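You operate a simulated robot arm through the tools that you are given. There is no shell and no other tool.

You run a simulated robot arm. Do the job below in one go: nothing can be reset, and whatever is moved stays where it is left.

Task
Grease the patch between the joint bolts, then run both bolts down.
Fine: Purple pad, from the open grease tin; pad back, lid on. Hands unhurt; nothing dropped, spilt, damaged or left on. Set down upright: purple pad. A coat counts when it lies all over at full strength: go over it till it gets no stronger.
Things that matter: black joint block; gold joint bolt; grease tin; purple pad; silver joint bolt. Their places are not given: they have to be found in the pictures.

It is judged by the outcome, as a careful person would: the job done as asked, and still so three seconds after it is handed in. It fails if anything else is knocked over, pushed out of place, dropped, spilled or broken. A push-on lid holds only when it is set on centred and level and pressed home; a screw cap is set on level and turned clockwise until tight.

Robot
A 6-joint arm with a two-finger parallel gripper, fixed in place. Base frame: the origin is on the floor under the middle of its stand, x ahead of it, y to its left, z up; the work surface is at about z = 88. Lengths are in cm, angles in rad, forces in N, time in s.
With the tool pointing down near the work surface it reaches from about 24 to 64 cm from the base axis. Its first joint turns from -1.152 to 1.152 rad. Payload 2.7 kg.
The tool frame sits at the grasp point between the pads (the TCP): z along the fingers, y along the line on which they close. The tips reach 2.3 cm beyond it. Largest opening 9.4 cm; finger width 3.8, thickness 1; the body of the gripper, 5.4 by 9.6 cm, starts 3.9 cm behind the TCP.
Orientation is told as [roll, pitch, yaw] about the base's x, y, z axes, in that order, counted from this pose: with the fingers straight down and closing along the base's y, the tool's x points along the base's -x, its y along +y and its z along -z.

Tools
- The arm moves only by the tool servo_tool. Its argument "steps" is a list of rows, each a list of 2 entries, a list of its own where there are three numbers: the shift along the base's x, y, z in units of 50 mm (1.0 is 50 mm), then the turn, a rotation vector about the base's x, y, z in units of 5 degrees (1.0 is 5 degrees). In form: [[[tx, ty, tz], [ax, ay, az]], ...]. A call has 1 to 20 rows; each row shifts and turns the commanded pose from where the row before left it. "hand" is the finger opening in cm, from 0 to 9.4, set as the call begins (left out, the last holds). A call with a number of a shift or a turn outside -1 to 1 is refused whole. Rows are played at 5 a second. More than 5 cm and 0.15 rad between two rows, or a gripper value outside its range, and nothing of the call is played. A pose out of reach is approached as far as the arm can. The call stops where the force on the tool passes 40 N (or 10 N more than at its start, if that is more) or the arm is blocked; 0.2 s more then pass. Each finger travels about 4.5 cm/s and halts on what it meets, pressing with about 30 N; the grip force reading is that of the motor and also rises with nothing between the fingers. The clock runs only during rows and for 0.2 s after the last one: add rows that do not move to give the fingers time. The reply holds the time, the measured pose of the TCP, the force on the tool along the base axes, the opening and the grip force, in the units named above and with some noise, with the torque about the TCP (base axes, N m) and any sound that the robot's microphone picked up, and new pictures: "pictures" is both (left out), scene, wrist or none.
- Cameras (640 x 400 px; columns grow to the right, rows downward): "scene" is fixed at [8.83, -43.83, 141.4]; the picture's right is [0.69, -0.73, 0.00], its down [-0.35, -0.33, -0.88] and it looks along [0.64, 0.60, -0.48] (base axes); focal length 358 px, centre (320, 200). "wrist" rides on the gripper at [8.6, 1.6, -7.5] in the tool frame; the picture's right is [-0.18, 0.98, 0.00], its down [-0.58, -0.11, -0.81] and it looks along [-0.79, -0.15, 0.59] (tool axes); focal length 243 px, centre (320, 200).
- point_at(camera, pixels): for up to 12 pixels [column, row] of the newest picture of that camera ("zoom" is the newest enlarged one), the place [x, y, z] in the base frame of the surface seen there, good to about 0.2 cm. The clock stands still meanwhile.
- inspect(camera, box): a new picture of the part [left, top, right, bottom] of that camera's present view, enlarged. The clock stands still meanwhile.
- hand_in(): hands the job in; it is judged then, once.

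Open the gripper and draw the arm clear of the work before you hand the job in, unless the task says otherwise.

The tools are called after "Request:" as name(argument=value, ...) on one line, values as JSON. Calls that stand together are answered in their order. servo_tool: Moves the arm, as the interface text tells. Its arguments: {"type":"object","properties":{"steps":{"type":"array","items":{"type":"array"}},"hand":{"type":"number"},"pictures":{"type":"string","enum":["both","scene","wrist","none"]}},"required":["steps"]} The other tools are called the same way: point_at (camera, pixels) gives the place of the surface under pixels of a picture; inspect (camera, box) takes an enlarged picture of a part of a camera's view; hand_in () hands the job in.

At the start:

```text
time: 0.0
tool_pos: [35.81, 0.9, 124.81]
ee_rot: [-0.001, -0.003, 0.0]
contact_force: [0.7, 0.4, -0.6]
ft_torque: [-0.01, 0.01, 0.05]
grip_width: 9.39
gripper_force: 0.1
```

scene: 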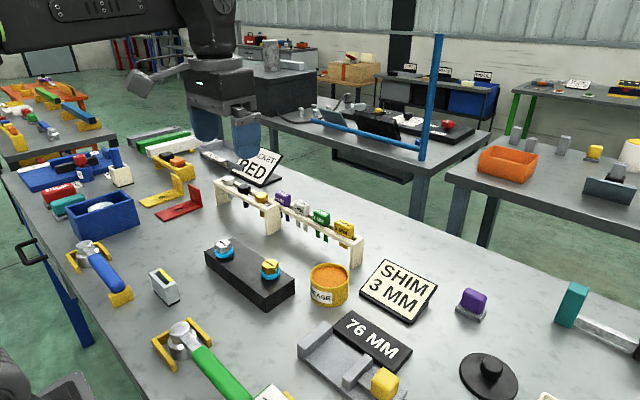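
wrist: 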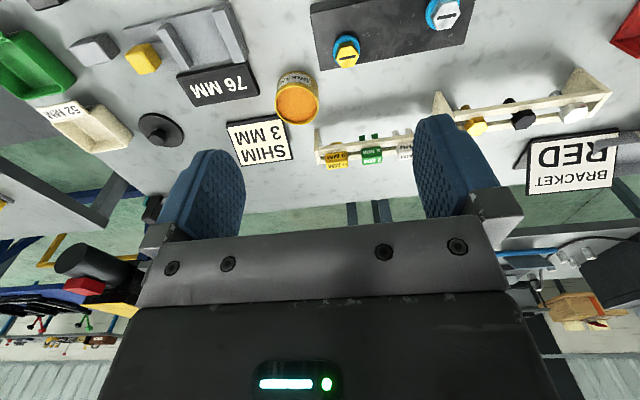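

The scene shows the black block with silver bolt (224,248) and gold bolt (270,268), the open grease tin at (328,285), a purple item at (472,302) and another on the rack (283,200), and a black lid at (490,375). I enlarge these areas first.

Request:
inspect(camera="scene", box=[190, 220, 370, 332])

Request:
inspect(camera="scene", box=[420, 270, 620, 395])

Request:
inspect(camera="scene", box=[200, 150, 370, 256])

Request:
inspect(camera="wrist", box=[260, 0, 480, 138])

```text
3.56 times, centred on (280, 276) of scene
```

zoom: 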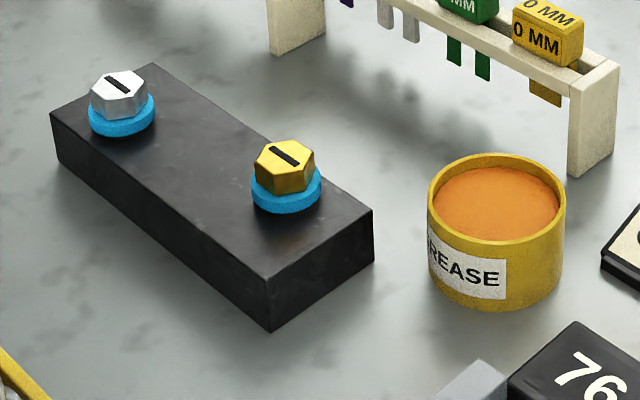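

```text
3.20 times, centred on (520, 332) of scene
```

zoom: 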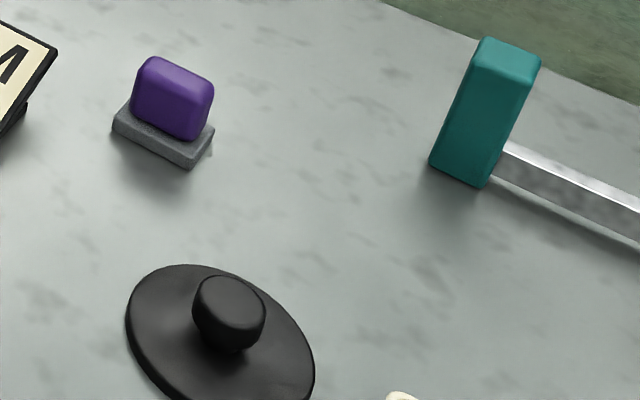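

```text
3.76 times, centred on (285, 203) of scene
```

zoom: 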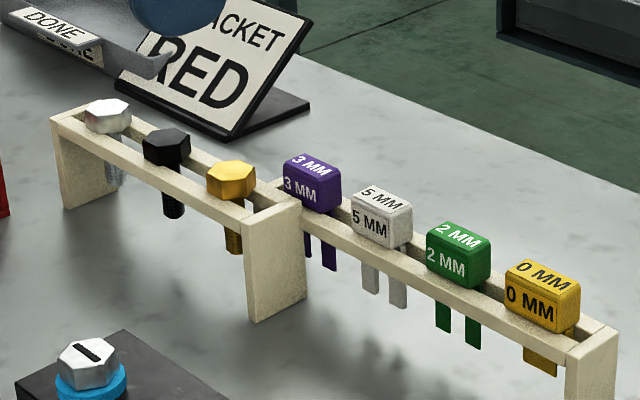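

```text
2.90 times, centred on (370, 69) of wrist
```

zoom: 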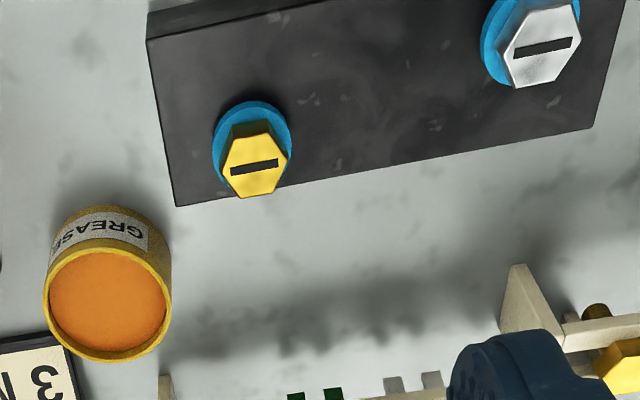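

I now get positions of the block corners, bolts, tin and rack from the scene picture.

Request:
point_at(camera="scene", pixels=[[205, 252], [233, 238], [294, 279], [265, 297], [247, 257], [223, 243], [270, 264], [328, 276], [328, 265], [347, 279], [312, 277], [326, 291]])

Request:
point_at(camera="scene", pixels=[[473, 293], [473, 303], [462, 309], [480, 320], [486, 311], [490, 367], [490, 380], [462, 370], [516, 385], [492, 354], [352, 240], [218, 180]])

Request:
point_at(camera="wrist", pixels=[[346, 56], [442, 16], [297, 103], [297, 85], [297, 121], [279, 103], [317, 103], [160, 128], [160, 119], [138, 130], [182, 130], [160, 145]])

```text
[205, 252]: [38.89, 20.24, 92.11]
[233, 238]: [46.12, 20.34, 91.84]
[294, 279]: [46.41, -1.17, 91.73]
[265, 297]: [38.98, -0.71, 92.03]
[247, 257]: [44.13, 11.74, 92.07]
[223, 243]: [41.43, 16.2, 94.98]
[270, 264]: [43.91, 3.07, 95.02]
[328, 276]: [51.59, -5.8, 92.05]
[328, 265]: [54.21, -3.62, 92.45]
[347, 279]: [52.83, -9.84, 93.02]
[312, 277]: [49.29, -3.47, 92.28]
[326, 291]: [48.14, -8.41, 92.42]
```

```text
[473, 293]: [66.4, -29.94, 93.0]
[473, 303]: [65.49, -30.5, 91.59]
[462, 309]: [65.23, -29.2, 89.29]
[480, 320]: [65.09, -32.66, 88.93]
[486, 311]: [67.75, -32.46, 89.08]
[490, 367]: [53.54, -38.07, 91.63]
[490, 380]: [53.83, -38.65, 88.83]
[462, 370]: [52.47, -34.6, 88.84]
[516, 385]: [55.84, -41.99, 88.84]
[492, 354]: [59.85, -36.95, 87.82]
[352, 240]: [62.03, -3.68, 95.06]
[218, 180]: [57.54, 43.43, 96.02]
```

```text
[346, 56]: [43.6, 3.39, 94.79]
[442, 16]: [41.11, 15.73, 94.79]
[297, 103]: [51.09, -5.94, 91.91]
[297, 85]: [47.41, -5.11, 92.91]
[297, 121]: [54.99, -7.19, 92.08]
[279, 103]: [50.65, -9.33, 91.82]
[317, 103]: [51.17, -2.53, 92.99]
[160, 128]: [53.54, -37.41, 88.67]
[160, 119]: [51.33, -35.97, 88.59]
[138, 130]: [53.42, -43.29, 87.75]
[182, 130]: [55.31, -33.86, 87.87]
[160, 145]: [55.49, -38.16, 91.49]
```

The purple pad (grey-soled block at scene (472,302)) sits at about (67,-30.4), the lid at (54,-38). I move the arm above that region for a closer look with the wrist camera.

Request:
servo_tool(steps=[[[0.3, -0.72, -0.4], [0, 0, 0]], [[0.3, -0.72, -0.4], [0, 0, 0]], [[0.3, -0.72, -0.4], [0, 0, 0]], [[0.3, -0.72, -0.4], [0, 0, 0]], [[0.3, -0.72, -0.4], [0, 0, 0]], [[0.3, -0.72, -0.4], [0, 0, 0]], [[0.3, -0.72, -0.4], [0, 0, 0]], [[0.3, -0.72, -0.4], [0, 0, 0]], [[0, 0, 0], [0, 0, 0]]], hand=9.4)

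```text
time: 2.0
tool_pos: [47.84, -27.98, 108.94]
ee_rot: [0.001, -0.002, 0.002]
contact_force: [0.7, 0.2, -0.4]
ft_torque: [0.02, 0.0, 0.03]
grip_width: 9.37
gripper_force: 0.0
```

scene: 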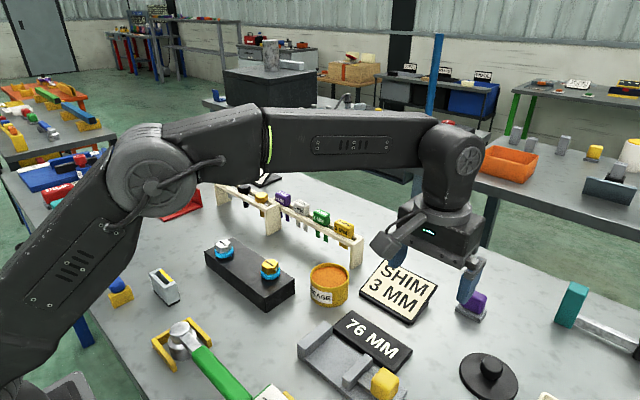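
wrist: 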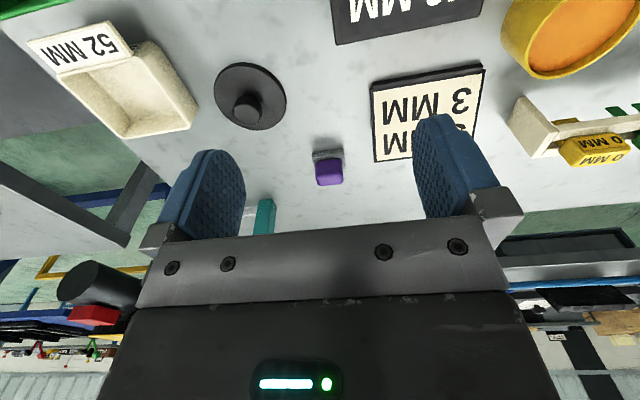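

The wrist picture shows the pad at (328,167), the lid at (249,97) and the sign at (425,105). I enlarge the pad and the lid.

Request:
inspect(camera="wrist", box=[288, 140, 368, 190])

Request:
point_at(camera="wrist", pixels=[[328, 158], [328, 168], [328, 180], [315, 153], [342, 152], [316, 165], [341, 163], [248, 107], [249, 80], [217, 97], [284, 97], [252, 127]])

Request:
inspect(camera="wrist", box=[200, 50, 300, 140])

Request:
inspect(camera="scene", box=[440, 270, 520, 320])

```text
8.00 times, centred on (328, 165) of wrist
```

zoom: 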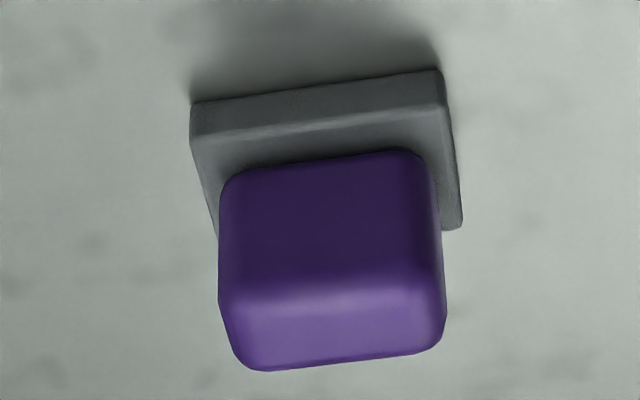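

```text
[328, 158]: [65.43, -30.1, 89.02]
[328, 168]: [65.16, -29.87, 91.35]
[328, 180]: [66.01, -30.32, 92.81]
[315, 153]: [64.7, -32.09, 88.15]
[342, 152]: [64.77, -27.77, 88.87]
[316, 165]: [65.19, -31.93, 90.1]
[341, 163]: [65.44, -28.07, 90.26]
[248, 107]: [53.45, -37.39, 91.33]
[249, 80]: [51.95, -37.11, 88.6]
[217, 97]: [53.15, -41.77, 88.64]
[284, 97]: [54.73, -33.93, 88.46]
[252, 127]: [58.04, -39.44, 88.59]
```

```text
4.44 times, centred on (250, 95) of wrist
```

zoom: 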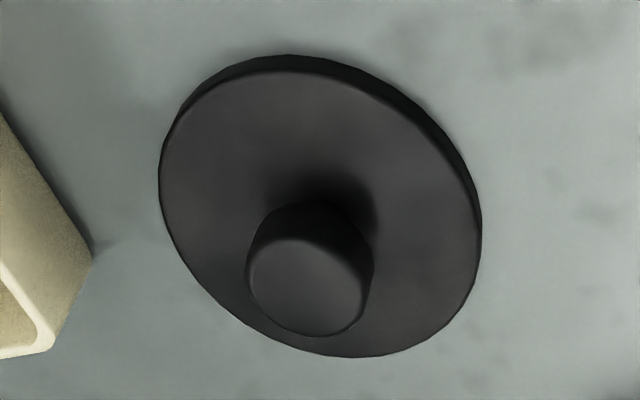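

```text
8.00 times, centred on (480, 295) of scene
```

zoom: 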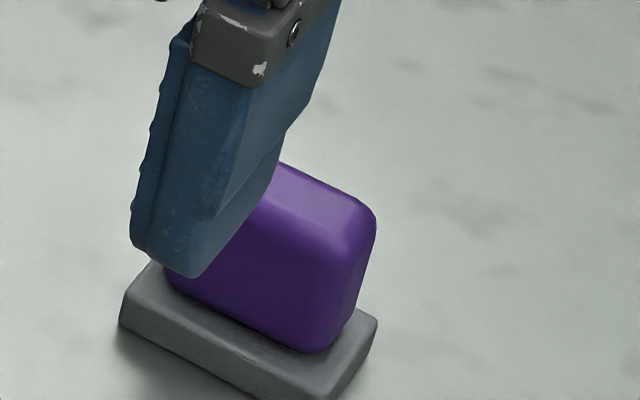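

The pad is a purple grip about 4 cm wide (y) on a grey sole about 4.9 x 3.4 cm, axis-aligned, centred near (66.5,-30.1); it needs a tilted tool. Before taking it I view the block and tin up close from behind.

Request:
servo_tool(steps=[[[-0.377, 0.812, -0.06], [0, 0, 0]], [[-0.377, 0.812, -0.06], [0, 0, 0]], [[-0.377, 0.812, -0.06], [0, 0, 0]], [[-0.377, 0.812, -0.06], [0, 0, 0]], [[-0.377, 0.812, -0.06], [0, 0, 0]], [[-0.377, 0.812, -0.06], [0, 0, 0]], [[-0.377, 0.812, -0.06], [0, 0, 0]], [[-0.377, 0.812, -0.06], [0, 0, 0]], [[-0.377, 0.812, -0.06], [0, 0, 0]], [[-0.377, 0.812, -0.06], [0, 0, 0]], [[0, 0, 0], [0, 0, 0]]])

```text
time: 4.4
tool_pos: [28.96, 12.68, 105.71]
ee_rot: [0.0, -0.002, -0.001]
contact_force: [-0.3, -0.5, 0.4]
ft_torque: [0.05, 0.0, 0.03]
grip_width: 9.41
gripper_force: 0.0
```

scene: 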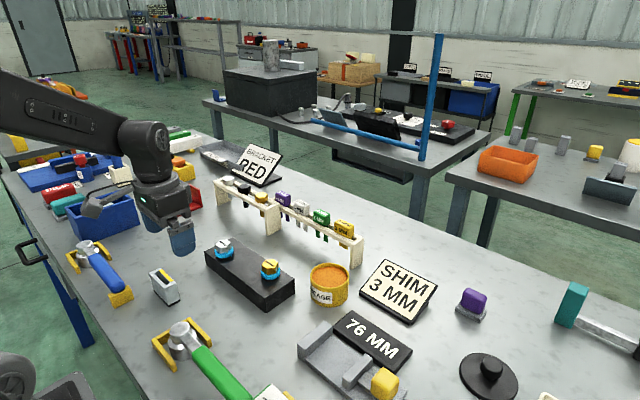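
wrist: 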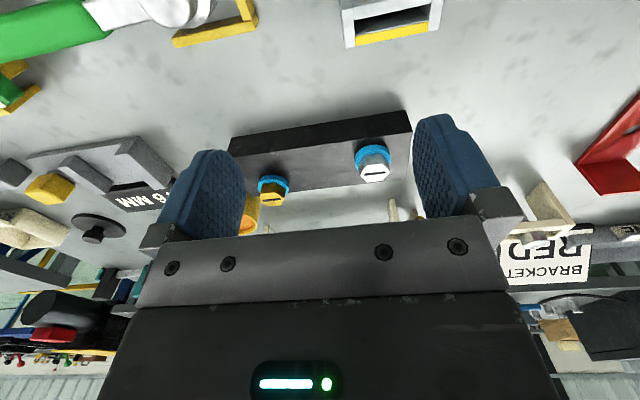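

The block is at wrist (325,165) with the gold bolt at (272,190) and the silver one at (373,162). I enlarge these.

Request:
inspect(camera="wrist", box=[225, 105, 425, 230])

Request:
inspect(camera="wrist", box=[340, 130, 404, 190])

Request:
inspect(camera="scene", box=[200, 230, 300, 300])

Request:
inspect(camera="scene", box=[290, 240, 450, 340])

```text
3.20 times, centred on (325, 168) of wrist
```

zoom: 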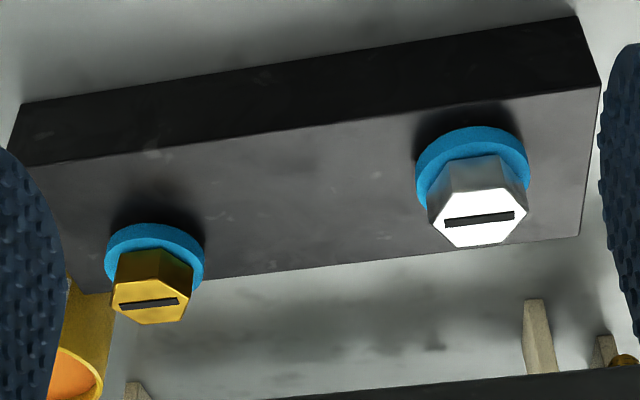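

```text
6.67 times, centred on (372, 160) of wrist
```

zoom: 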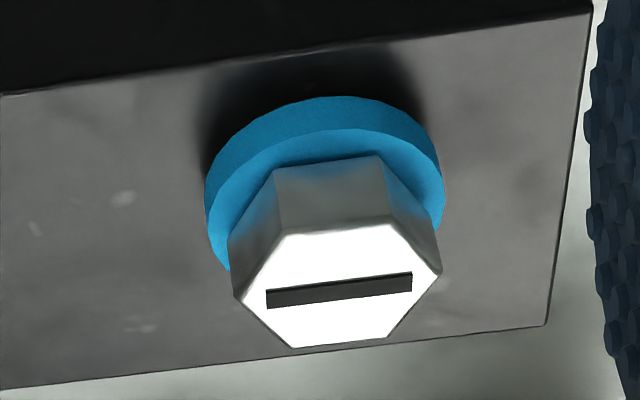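

```text
5.71 times, centred on (250, 265) of scene
```

zoom: 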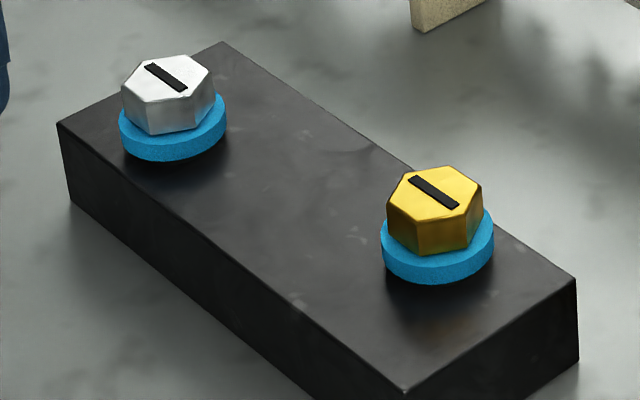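

```text
4.00 times, centred on (370, 290) of scene
```

zoom: 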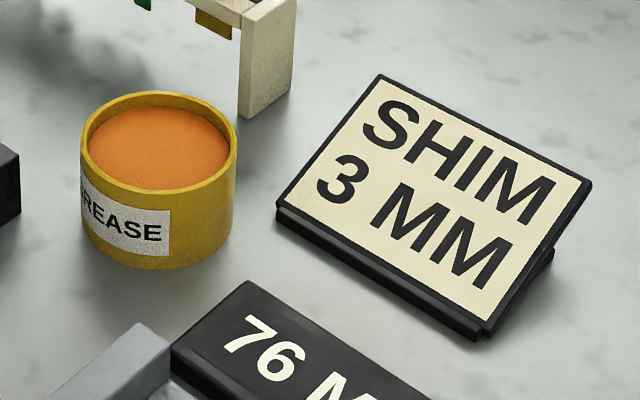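

I take a tighter look at each bolt from the scene camera and measure heights of flange and head.

Request:
inspect(camera="scene", box=[212, 234, 248, 262])

Request:
inspect(camera="scene", box=[254, 254, 294, 284])

Request:
point_at(camera="wrist", pixels=[[373, 173], [373, 165], [373, 156], [373, 150], [373, 144], [358, 163], [388, 160], [272, 200], [272, 192], [272, 184], [272, 178], [320, 160]])

Request:
point_at(camera="scene", pixels=[[224, 243], [229, 244], [224, 251], [229, 255], [229, 259], [218, 243], [270, 264], [277, 275], [270, 276], [276, 280], [264, 263], [247, 258]])

```text
14.29 times, centred on (230, 248) of scene
```

zoom: 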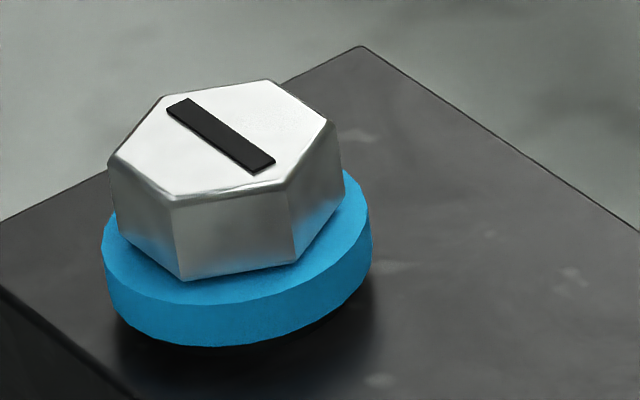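

```text
13.33 times, centred on (274, 269) of scene
```

zoom: 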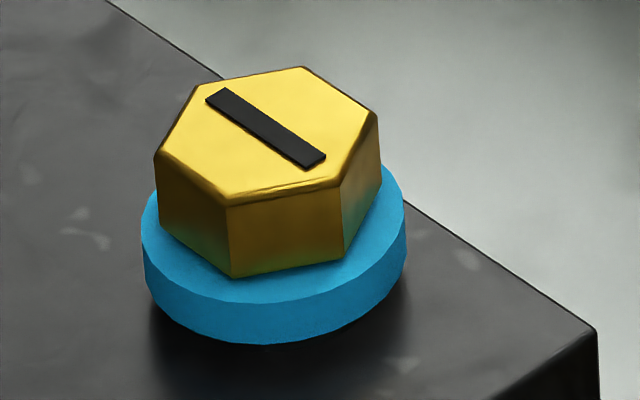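

```text
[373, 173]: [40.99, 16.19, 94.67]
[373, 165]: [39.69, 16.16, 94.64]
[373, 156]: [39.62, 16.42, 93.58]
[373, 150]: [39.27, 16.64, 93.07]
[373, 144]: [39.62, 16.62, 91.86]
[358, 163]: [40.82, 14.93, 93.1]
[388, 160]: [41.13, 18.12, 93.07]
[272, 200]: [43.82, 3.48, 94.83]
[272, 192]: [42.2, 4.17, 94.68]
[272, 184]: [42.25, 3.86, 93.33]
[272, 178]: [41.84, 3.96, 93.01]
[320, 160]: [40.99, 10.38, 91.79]
```

```text
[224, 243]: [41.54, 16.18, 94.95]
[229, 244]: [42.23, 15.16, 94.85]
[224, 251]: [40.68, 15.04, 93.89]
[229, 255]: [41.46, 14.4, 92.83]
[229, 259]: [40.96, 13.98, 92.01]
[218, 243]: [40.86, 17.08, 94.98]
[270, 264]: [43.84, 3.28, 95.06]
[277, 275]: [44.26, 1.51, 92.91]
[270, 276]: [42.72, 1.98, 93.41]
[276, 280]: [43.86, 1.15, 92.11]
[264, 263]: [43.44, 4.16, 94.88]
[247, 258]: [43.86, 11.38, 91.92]
```

Both hex heads have slots along y (flats at 0°/±60° to x), flange about 0.3–0.5 cm off the block; silver near (41.0,16.2), gold near (43.75,3.2). Next I view the tin closely to centre it.

Request:
servo_tool(steps=[[[0.444, -0.66, -0.1], [0, 0, 0]], [[0.444, -0.66, -0.1], [0, 0, 0]], [[0.444, -0.66, -0.1], [0, 0, 0]], [[0.444, -0.66, -0.3], [0, 0, 0]], [[0.444, -0.66, -0.3], [0, 0, 0]], [[0, 0, 0], [0, 0, 0]]])

```text
time: 5.8
tool_pos: [40.05, -3.8, 101.2]
ee_rot: [0.0, -0.002, 0.001]
contact_force: [-0.2, 0.3, -0.2]
ft_torque: [0.02, 0.0, 0.0]
grip_width: 9.41
gripper_force: 0.0
```

scene: 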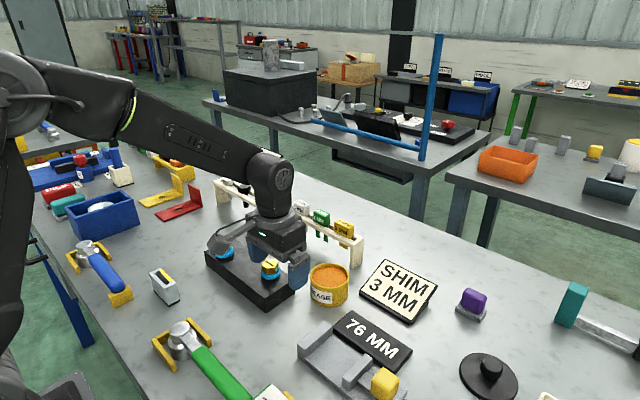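
wrist: 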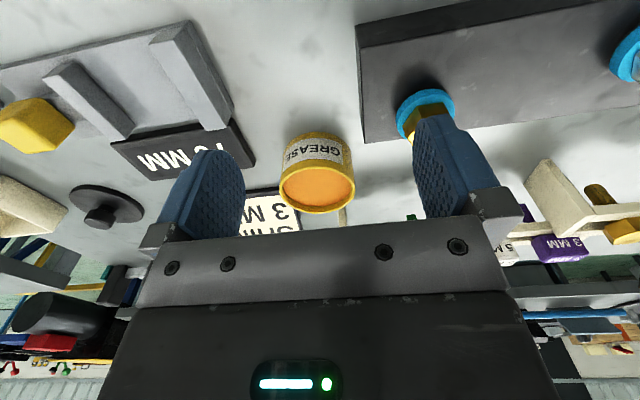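

Request:
inspect(camera="wrist", box=[268, 124, 368, 220])

Request:
inspect(camera="wrist", box=[350, 0, 640, 170])

Request:
point_at(camera="wrist", pixels=[[317, 187], [317, 170], [317, 164], [317, 206], [317, 212], [284, 187], [280, 186], [350, 184], [354, 183], [520, 60], [480, 90], [560, 40]])

```text
4.17 times, centred on (318, 172) of wrist
```

zoom: 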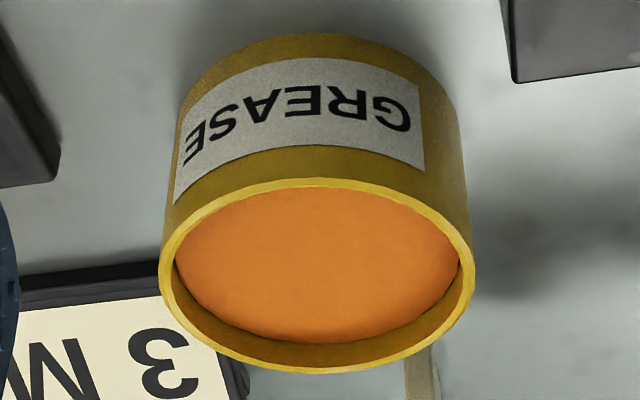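

```text
2.21 times, centred on (495, 85) of wrist
```

zoom: 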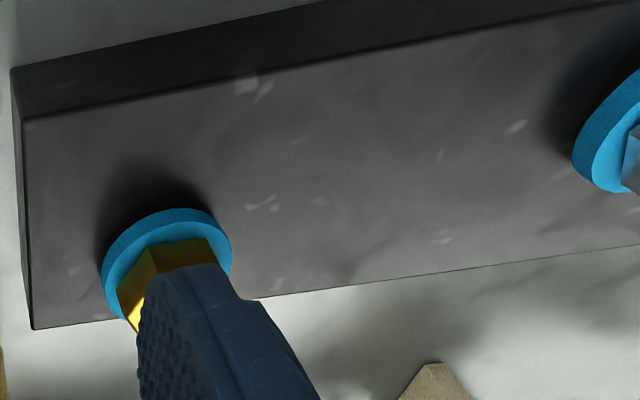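

```text
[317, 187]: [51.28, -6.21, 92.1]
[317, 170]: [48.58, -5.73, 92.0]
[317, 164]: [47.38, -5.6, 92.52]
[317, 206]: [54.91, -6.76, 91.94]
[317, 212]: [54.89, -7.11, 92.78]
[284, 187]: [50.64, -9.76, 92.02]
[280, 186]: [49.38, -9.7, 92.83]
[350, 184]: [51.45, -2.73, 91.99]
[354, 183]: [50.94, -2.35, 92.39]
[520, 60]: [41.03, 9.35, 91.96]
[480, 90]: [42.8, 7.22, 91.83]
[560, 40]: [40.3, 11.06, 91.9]
```

The tin centre is about (51.2,-6.1), rim z≈92.9, grease z≈92.0, inner radius about 3.55; the pad sole fits. Now I travel to the pad, tilting the tool outward 25° to extend reach.

Request:
servo_tool(steps=[[[0.3, -0.6, 0.5], [0, 0, 0]], [[0.456, -0.751, 0.2], [0, 0, 0]], [[0.456, -0.751, 0.1], [0, -1, 0]], [[0.456, -0.751, 0.1], [0, -1, 0]], [[0.456, -0.751, 0.0], [0, -1, 0]], [[0.456, -0.751, 0.0], [0, -1, 0]], [[0.456, -0.751, 0.0], [0, -1, 0]], [[0.2, -0.155, 0.0], [0, 0, 0]], [[0, 0, 0], [0, 0, 0]]], hand=8)

```text
time: 7.8
tool_pos: [56.18, -29.92, 105.66]
ee_rot: [-0.002, -0.44, 0.0]
contact_force: [-0.6, 0.1, -0.5]
ft_torque: [-0.06, -0.01, -0.02]
grip_width: 8.0
gripper_force: 0.1
```

scene: 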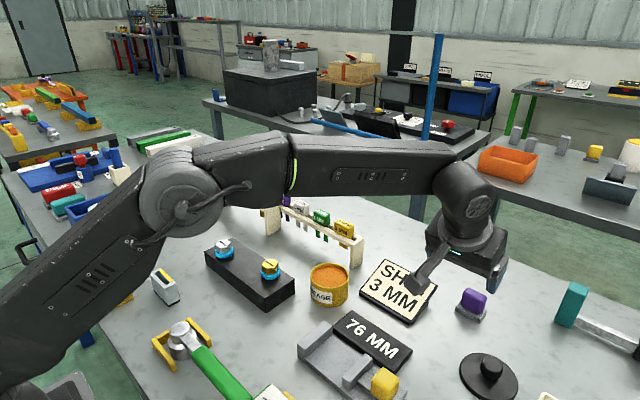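
wrist: 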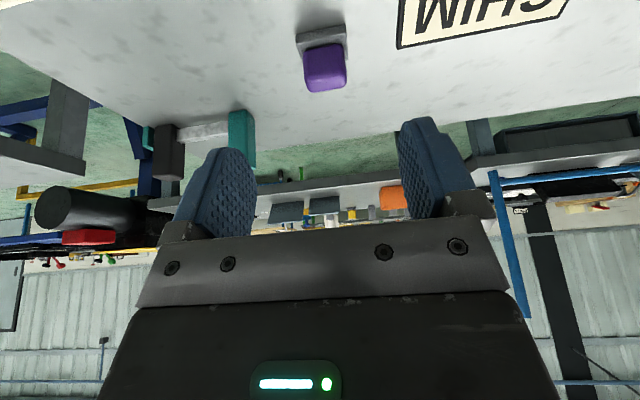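

The tilt works and the elbow still has slack. I measure the SHIM sign's edge since the gripper body will pass beside it.

Request:
point_at(camera="scene", pixels=[[436, 291], [430, 300], [420, 312], [410, 321], [437, 287], [408, 262], [415, 318], [432, 297]])

Request:
point_at(camera="wrist", pixels=[[400, 47], [405, 20], [403, 5], [540, 22], [325, 55], [325, 85], [308, 60], [344, 58]])

Request:
inspect(camera="wrist", box=[280, 10, 370, 110])

```text
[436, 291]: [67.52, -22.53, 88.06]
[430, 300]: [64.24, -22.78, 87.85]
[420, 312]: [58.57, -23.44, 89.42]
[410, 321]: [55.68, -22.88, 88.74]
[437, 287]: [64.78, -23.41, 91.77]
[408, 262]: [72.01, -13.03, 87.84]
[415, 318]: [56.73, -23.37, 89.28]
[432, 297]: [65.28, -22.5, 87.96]
```

```text
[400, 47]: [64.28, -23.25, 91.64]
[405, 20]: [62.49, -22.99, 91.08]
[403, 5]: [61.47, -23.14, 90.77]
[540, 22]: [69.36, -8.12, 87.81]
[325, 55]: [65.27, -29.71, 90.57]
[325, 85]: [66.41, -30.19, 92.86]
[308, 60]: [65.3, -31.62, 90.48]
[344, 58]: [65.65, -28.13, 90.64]
```

```text
4.00 times, centred on (325, 60) of wrist
```

zoom: 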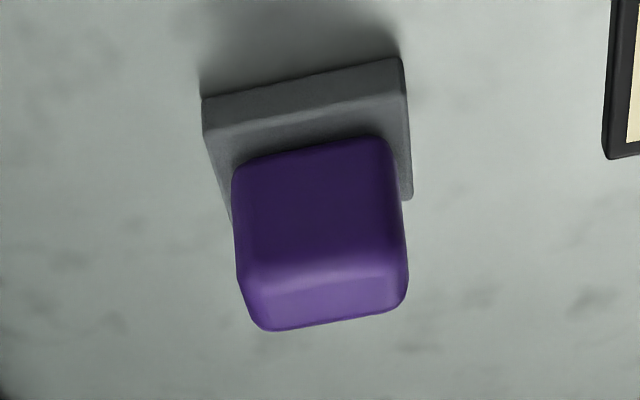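

The sign edge is at y≈-23.3, clear of the body. I move over the pad at (66.7,-30.0,100) with a 6.6 cm opening and check that the pose is reached.

Request:
servo_tool(steps=[[[0.7, -0.005, -0.377], [0, 0, 0]], [[0.7, -0.005, -0.377], [0, 0, 0]], [[0.7, -0.005, -0.377], [0, 0, 0]], [[0, 0, 0], [0, 0, 0]], [[0, 0, 0], [0, 0, 0]]], hand=6.6)

```text
time: 9.0
tool_pos: [63.27, -29.36, 100.9]
ee_rot: [0.001, -0.439, 0.0]
contact_force: [0.5, 0.2, 0.0]
ft_torque: [0.01, -0.01, 0.0]
grip_width: 6.59
gripper_force: 0.2
out of reach, approached as far as the arm can: row 2, 3
```

scene: 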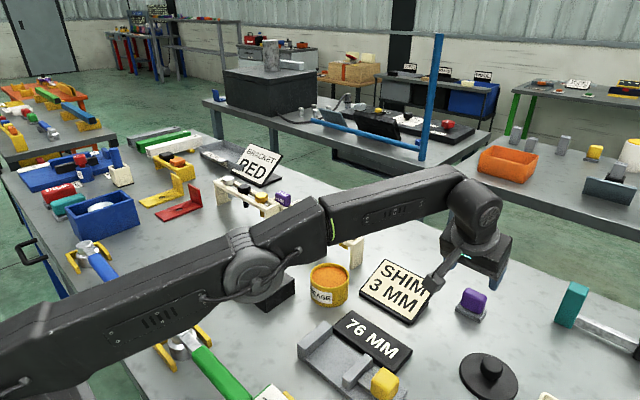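
wrist: 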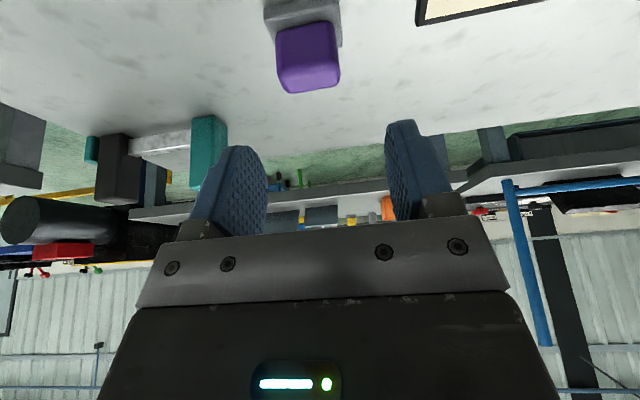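

At 25° the arm stops at (63.3,-29.4,100.9), about 3 cm short. I back off slightly and tilt further to 40°.

Request:
servo_tool(steps=[[[-0.8, 0, 0], [0, 0, 0]], [[-0.4, 0, 0], [0, -1, 0]], [[0, 0, 0], [0, -1, 0]], [[0, 0, 0], [0, -1, 0]], [[0, 0, 0], [0, 0, 0]]])

```text
time: 10.2
tool_pos: [57.25, -29.45, 100.78]
ee_rot: [0.001, -0.702, 0.0]
contact_force: [0.5, -0.5, 0.3]
ft_torque: [0.04, 0.0, -0.01]
grip_width: 6.6
gripper_force: 0.0
```

scene: 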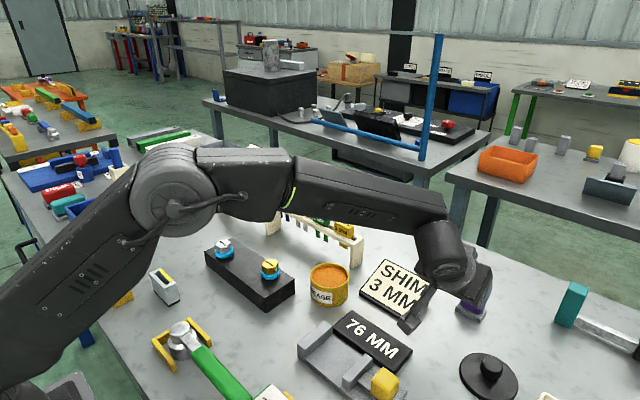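
wrist: 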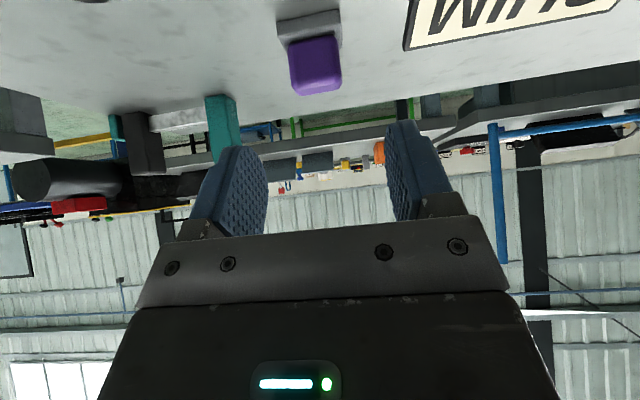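

The commanded pose continues from where it stopped. At 40° tilt I go to above the pad again.

Request:
servo_tool(steps=[[[0.6, -0.035, -0.05], [0, 0, 0]], [[0.6, -0.035, -0.05], [0, 0, 0]], [[0.59, -0.035, -0.05], [0, 0, 0]], [[0, 0, 0], [0, 0, 0]], [[0, 0, 0], [0, 0, 0]]])

```text
time: 11.4
tool_pos: [66.0, -29.83, 99.99]
ee_rot: [0.002, -0.699, -0.001]
contact_force: [0.0, 0.2, 0.5]
ft_torque: [-0.02, 0.03, -0.02]
grip_width: 6.61
gripper_force: 0.0
```

scene: 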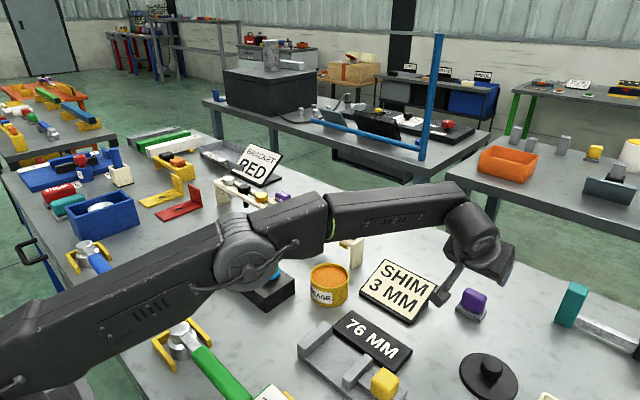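
wrist: 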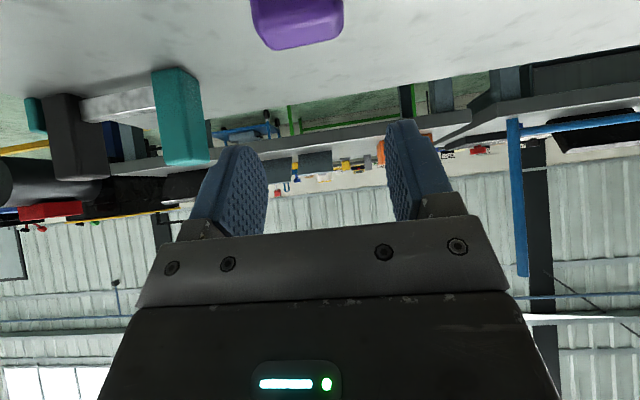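

Reached (66.0,-29.8,100). I descend in small steps to z≈95 first and look.

Request:
servo_tool(steps=[[[0.013, -0.011, -0.35], [0, 0, 0]], [[0.013, -0.011, -0.35], [0, 0, 0]], [[0.013, -0.011, -0.3], [0, 0, 0]], [[0, 0, 0], [0, 0, 0]], [[0, 0, 0], [0, 0, 0]]])

```text
time: 12.6
tool_pos: [66.43, -30.08, 95.05]
ee_rot: [0.002, -0.7, 0.001]
contact_force: [-0.1, -0.3, -1.1]
ft_torque: [-0.04, 0.0, 0.01]
grip_width: 6.59
gripper_force: 0.0
```

scene: 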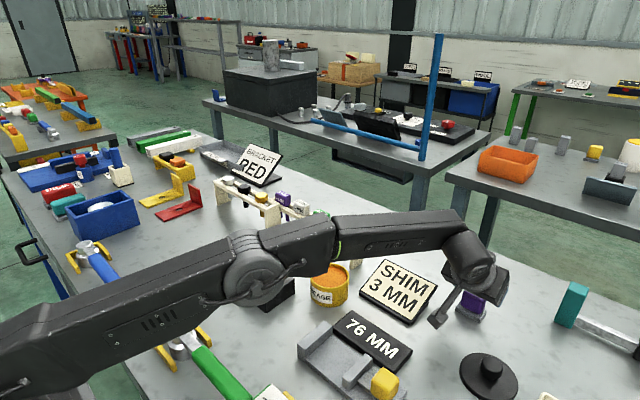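
wrist: 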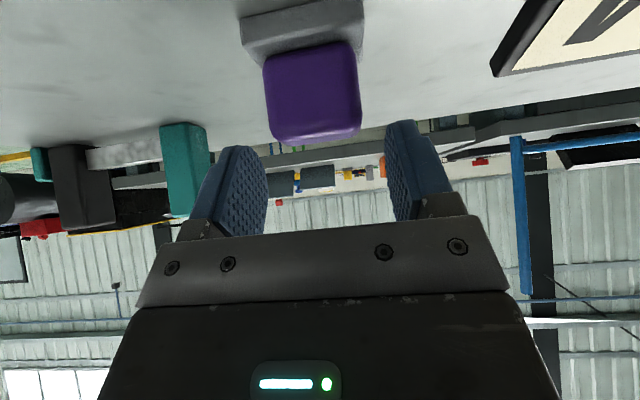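

Fingers straddle the grip (wrist pad at (312,95)). I descend the last 2.3 cm to about z=92.7.

Request:
servo_tool(steps=[[[-0.01, 0.005, -0.16], [0, 0, 0]], [[-0.01, 0.005, -0.16], [0, 0, 0]], [[0, 0, -0.15], [0, 0, 0]], [[0, 0, 0], [0, 0, 0]], [[0, 0, 0], [0, 0, 0]]])

```text
time: 13.8
tool_pos: [66.42, -30.17, 92.62]
ee_rot: [0.0, -0.7, 0.001]
contact_force: [0.7, 0.1, 0.3]
ft_torque: [0.03, -0.01, 0.04]
grip_width: 6.58
gripper_force: 0.0
```

scene: 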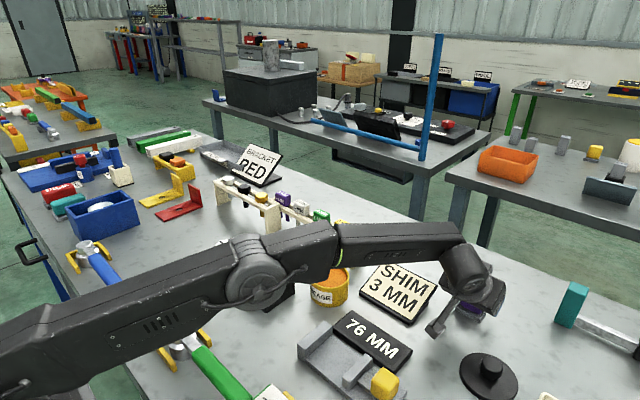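
wrist: 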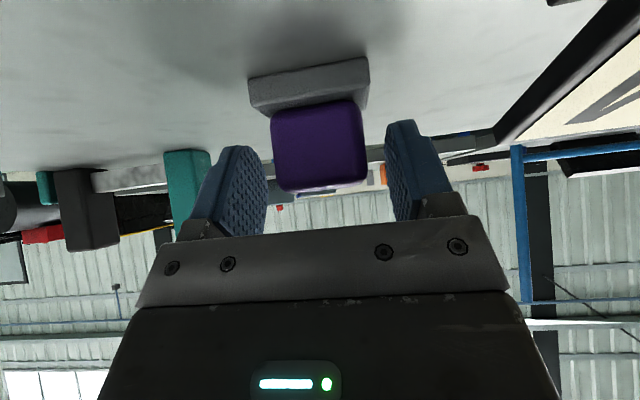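

The fingers are level with the grip and centred; I close on the handle.

Request:
servo_tool(steps=[[[0, 0, 0], [0, 0, 0]], [[0, 0, 0], [0, 0, 0]], [[0, 0, 0], [0, 0, 0]], [[0, 0, 0], [0, 0, 0]], [[0, 0, 0], [0, 0, 0]]], hand=2)

```text
time: 15.0
tool_pos: [66.37, -30.09, 92.71]
ee_rot: [0.001, -0.699, 0.0]
contact_force: [0.4, -0.2, 0.2]
ft_torque: [0.02, 0.01, 0.0]
grip_width: 4.18
gripper_force: 29.7
```

scene: 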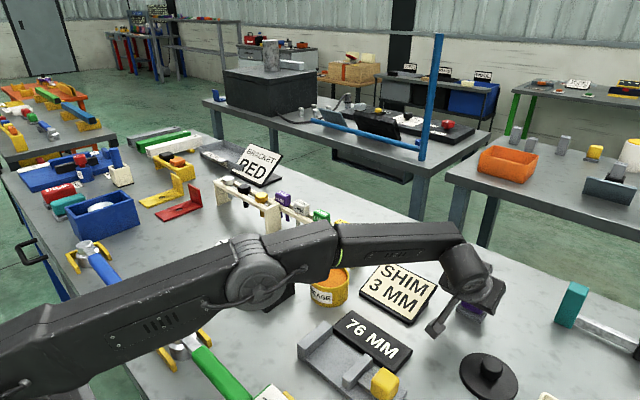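
wrist: 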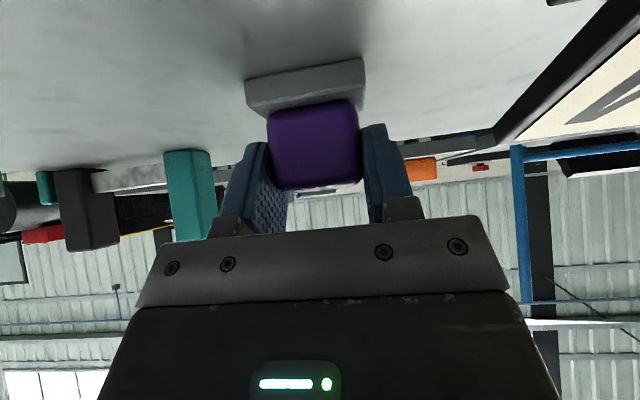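

Gripped at 4.18 cm width with 30 N. I lift it straight up a little to check the hold.

Request:
servo_tool(steps=[[[0, 0, 0.2], [0, 0, 0]], [[0, 0, 0.3], [0, 0, 0]], [[0, 0, 0.5], [0, 0, 0]], [[0, 0, 0], [0, 0, 0]]])

```text
time: 16.0
tool_pos: [66.42, -30.09, 97.54]
ee_rot: [0.003, -0.699, -0.002]
contact_force: [0.5, -0.5, -1.7]
ft_torque: [-0.01, 0.0, 0.01]
grip_width: 4.17
gripper_force: 30.0
```

scene: 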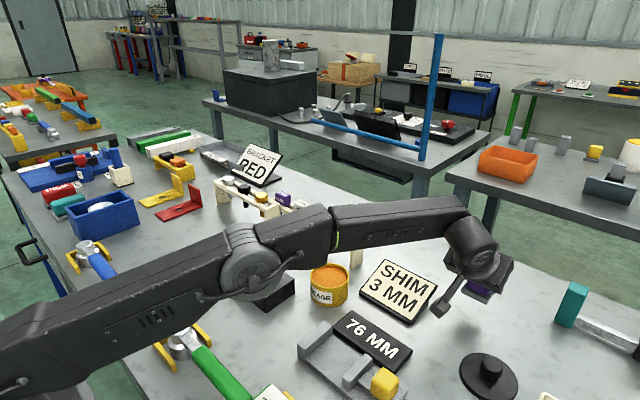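
wrist: 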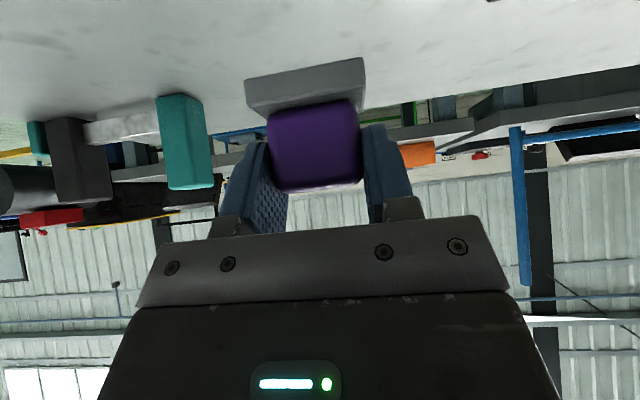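

Pad held level with its sole on. I carry it at height over to above the tin at (51.05,-6.05), keeping the tilt so that the sole stays flat.

Request:
servo_tool(steps=[[[0, 0, 0.6], [0, 0, 0]], [[-0.512, 0.801, 0.14], [0, 0, 0]], [[-0.512, 0.801, 0.14], [0, 0, 0]], [[-0.512, 0.801, 0.14], [0, 0, 0]], [[-0.512, 0.801, 0.14], [0, 0, 0]], [[-0.512, 0.801, 0.14], [0, 0, 0]], [[-0.512, 0.801, 0.0], [0, 0, 0]], [[0, 0, 0], [0, 0, 0]], [[0, 0, 0], [0, 0, 0]]])

Request:
point_at(camera="scene", pixels=[[163, 272], [156, 278], [170, 285], [175, 297], [185, 330], [180, 325], [340, 229], [303, 203]])

```text
time: 18.0
tool_pos: [51.0, -5.76, 103.97]
ee_rot: [0.003, -0.7, 0.001]
contact_force: [0.8, -0.1, -2.2]
ft_torque: [0.01, -0.01, -0.03]
grip_width: 4.18
gripper_force: 30.0
```

scene: 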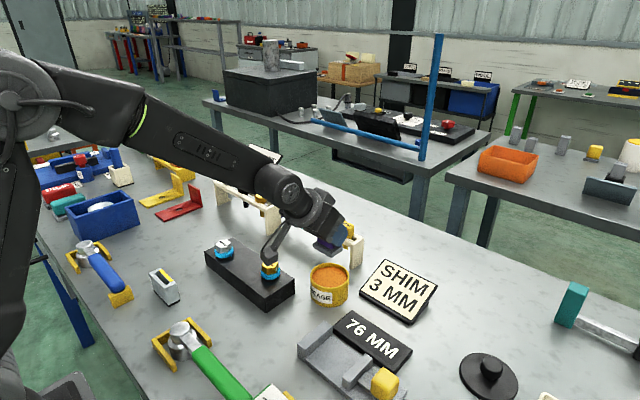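
wrist: 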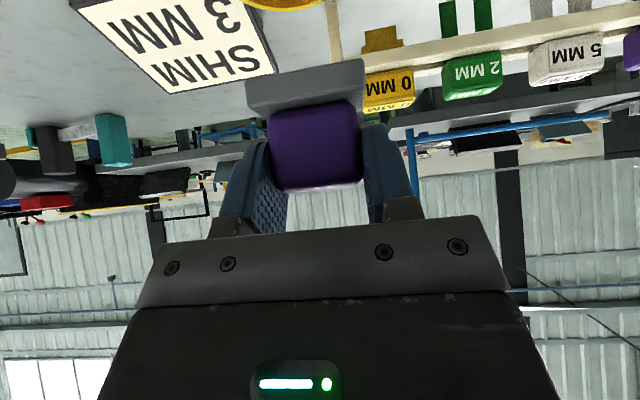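

```text
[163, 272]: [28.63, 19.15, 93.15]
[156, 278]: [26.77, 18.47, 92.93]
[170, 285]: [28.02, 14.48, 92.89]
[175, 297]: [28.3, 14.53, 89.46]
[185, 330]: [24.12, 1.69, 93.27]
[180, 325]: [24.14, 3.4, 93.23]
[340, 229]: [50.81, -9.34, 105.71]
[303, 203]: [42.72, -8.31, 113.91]
```

I take a still reading to confirm the pose before dipping.

Request:
servo_tool(steps=[[[0, 0, 0], [0, 0, 0]], [[0, 0, 0], [0, 0, 0]]])

Request:
inspect(camera="wrist", box=[220, 0, 420, 125])

Request:
inspect(camera="scene", box=[280, 200, 400, 310])

```text
time: 18.6
tool_pos: [50.92, -5.84, 104.01]
ee_rot: [0.002, -0.7, 0.0]
contact_force: [0.7, -0.8, -1.8]
ft_torque: [-0.05, 0.0, -0.02]
grip_width: 4.19
gripper_force: 29.5
```

scene: 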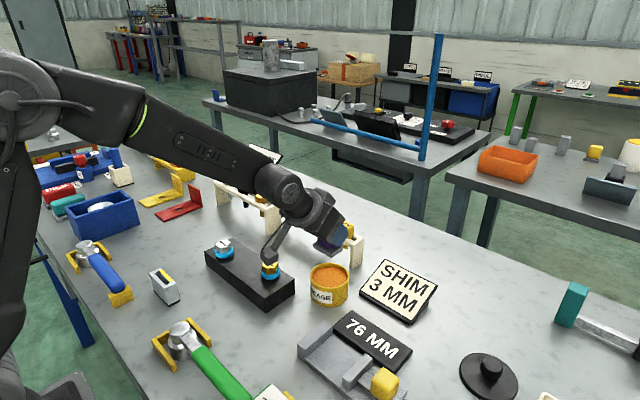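
wrist: 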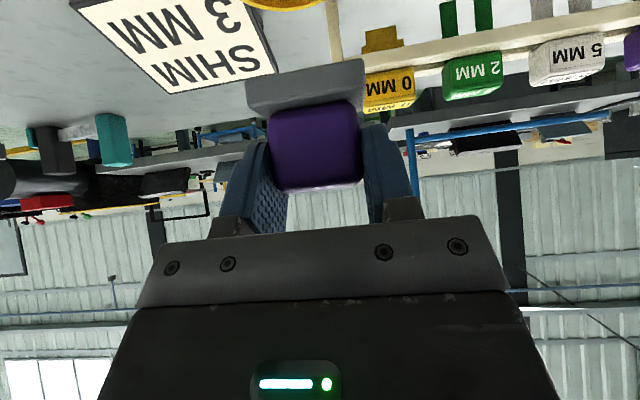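

```text
3.20 times, centred on (320, 62) of wrist
```

zoom: 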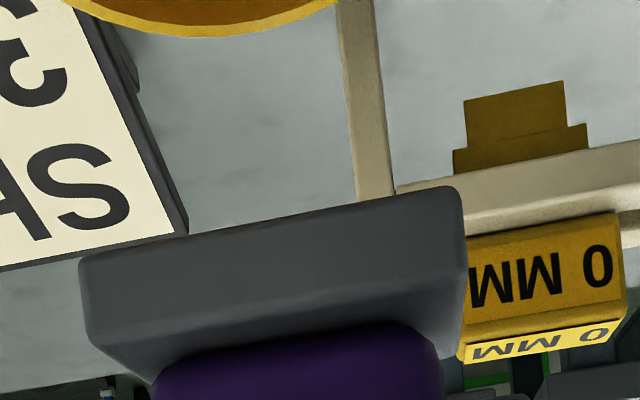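

```text
3.64 times, centred on (340, 255) of scene
```

zoom: 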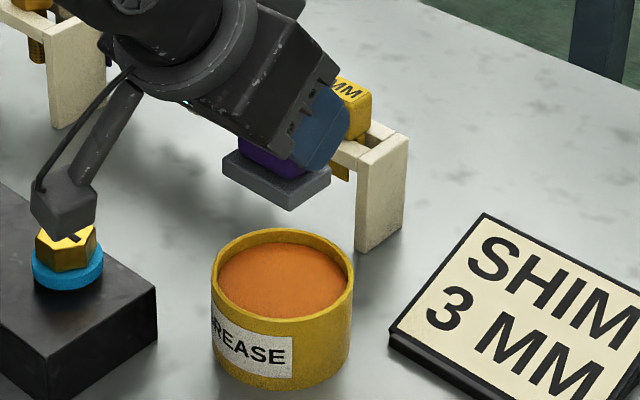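

The pad is above the tin, sole level. I centre it and descend to just around rim height, then check.

Request:
servo_tool(steps=[[[0.02, -0.046, -0.4], [0, 0, 0]], [[0, 0, -0.4], [0, 0, 0]], [[0, 0, -0.4], [0, 0, 0]], [[0, 0, 0], [0, 0, 0]], [[0, 0, 0], [0, 0, 0]]])

Request:
inspect(camera="scene", box=[280, 220, 380, 310])

Request:
inspect(camera="wrist", box=[220, 0, 420, 125])

```text
time: 19.8
tool_pos: [51.2, -6.16, 98.08]
ee_rot: [0.0, -0.699, 0.0]
contact_force: [0.3, -0.6, -1.2]
ft_torque: [0.0, 0.05, 0.0]
grip_width: 4.18
gripper_force: 29.8
```

scene: 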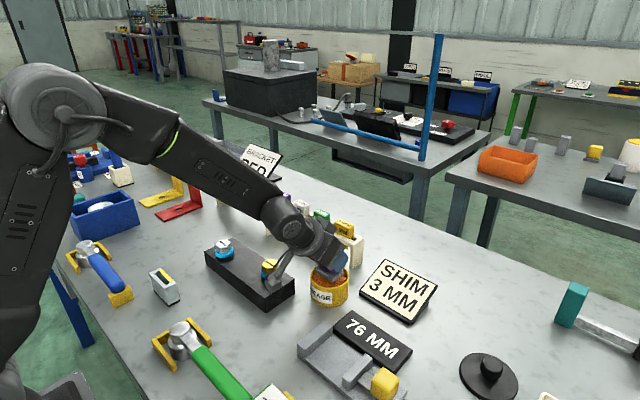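
wrist: 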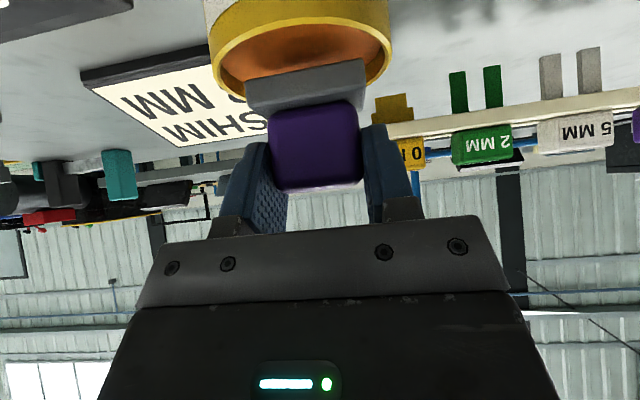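

```text
4.44 times, centred on (330, 265) of scene
```

zoom: 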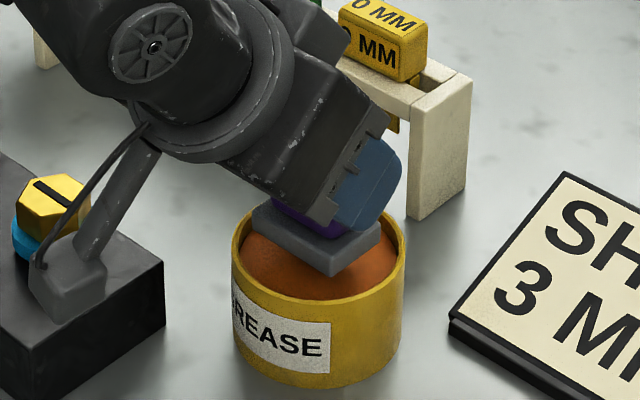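

```text
3.20 times, centred on (320, 62) of wrist
```

zoom: 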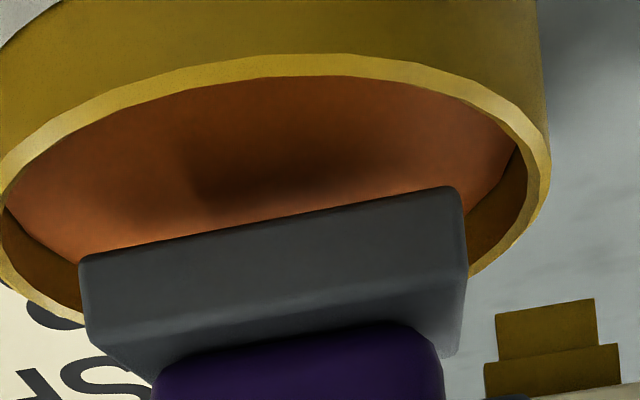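

The sole is centred over the opening in both views, about 0.5 cm above the rim. I lower in small steps while watching the force.

Request:
servo_tool(steps=[[[0, 0, -0.05], [0, 0, 0]], [[0, 0, -0.05], [0, 0, 0]], [[0, 0, -0.05], [0, 0, 0]], [[0, 0, -0.05], [0, 0, 0]], [[0, 0, -0.04], [0, 0, 0]], [[0, 0, 0], [0, 0, 0]]])

Request:
inspect(camera="wrist", box=[200, 0, 420, 138])

```text
time: 21.2
tool_pos: [50.99, -6.15, 96.89]
ee_rot: [0.002, -0.699, 0.0]
contact_force: [0.0, -0.5, -1.2]
ft_torque: [0.0, -0.02, 0.01]
grip_width: 4.16
gripper_force: 30.3
```

scene: 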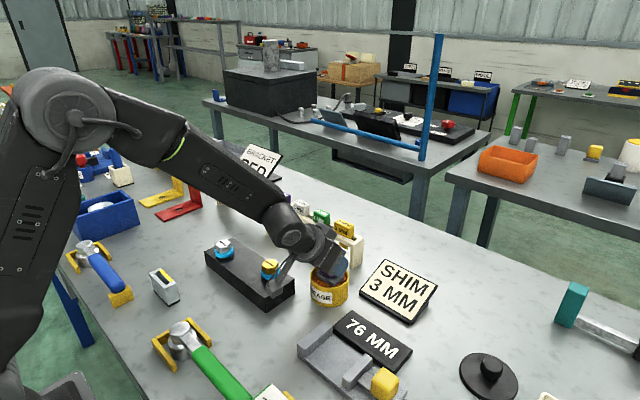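
wrist: 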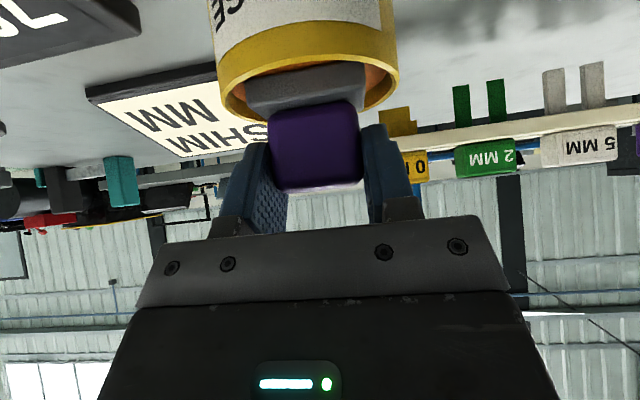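

```text
2.90 times, centred on (310, 69) of wrist
```

zoom: 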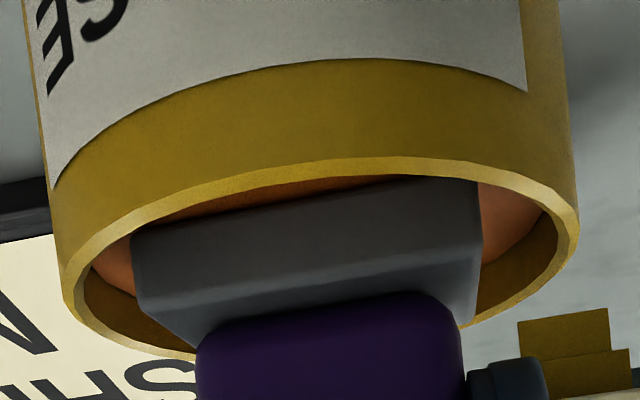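

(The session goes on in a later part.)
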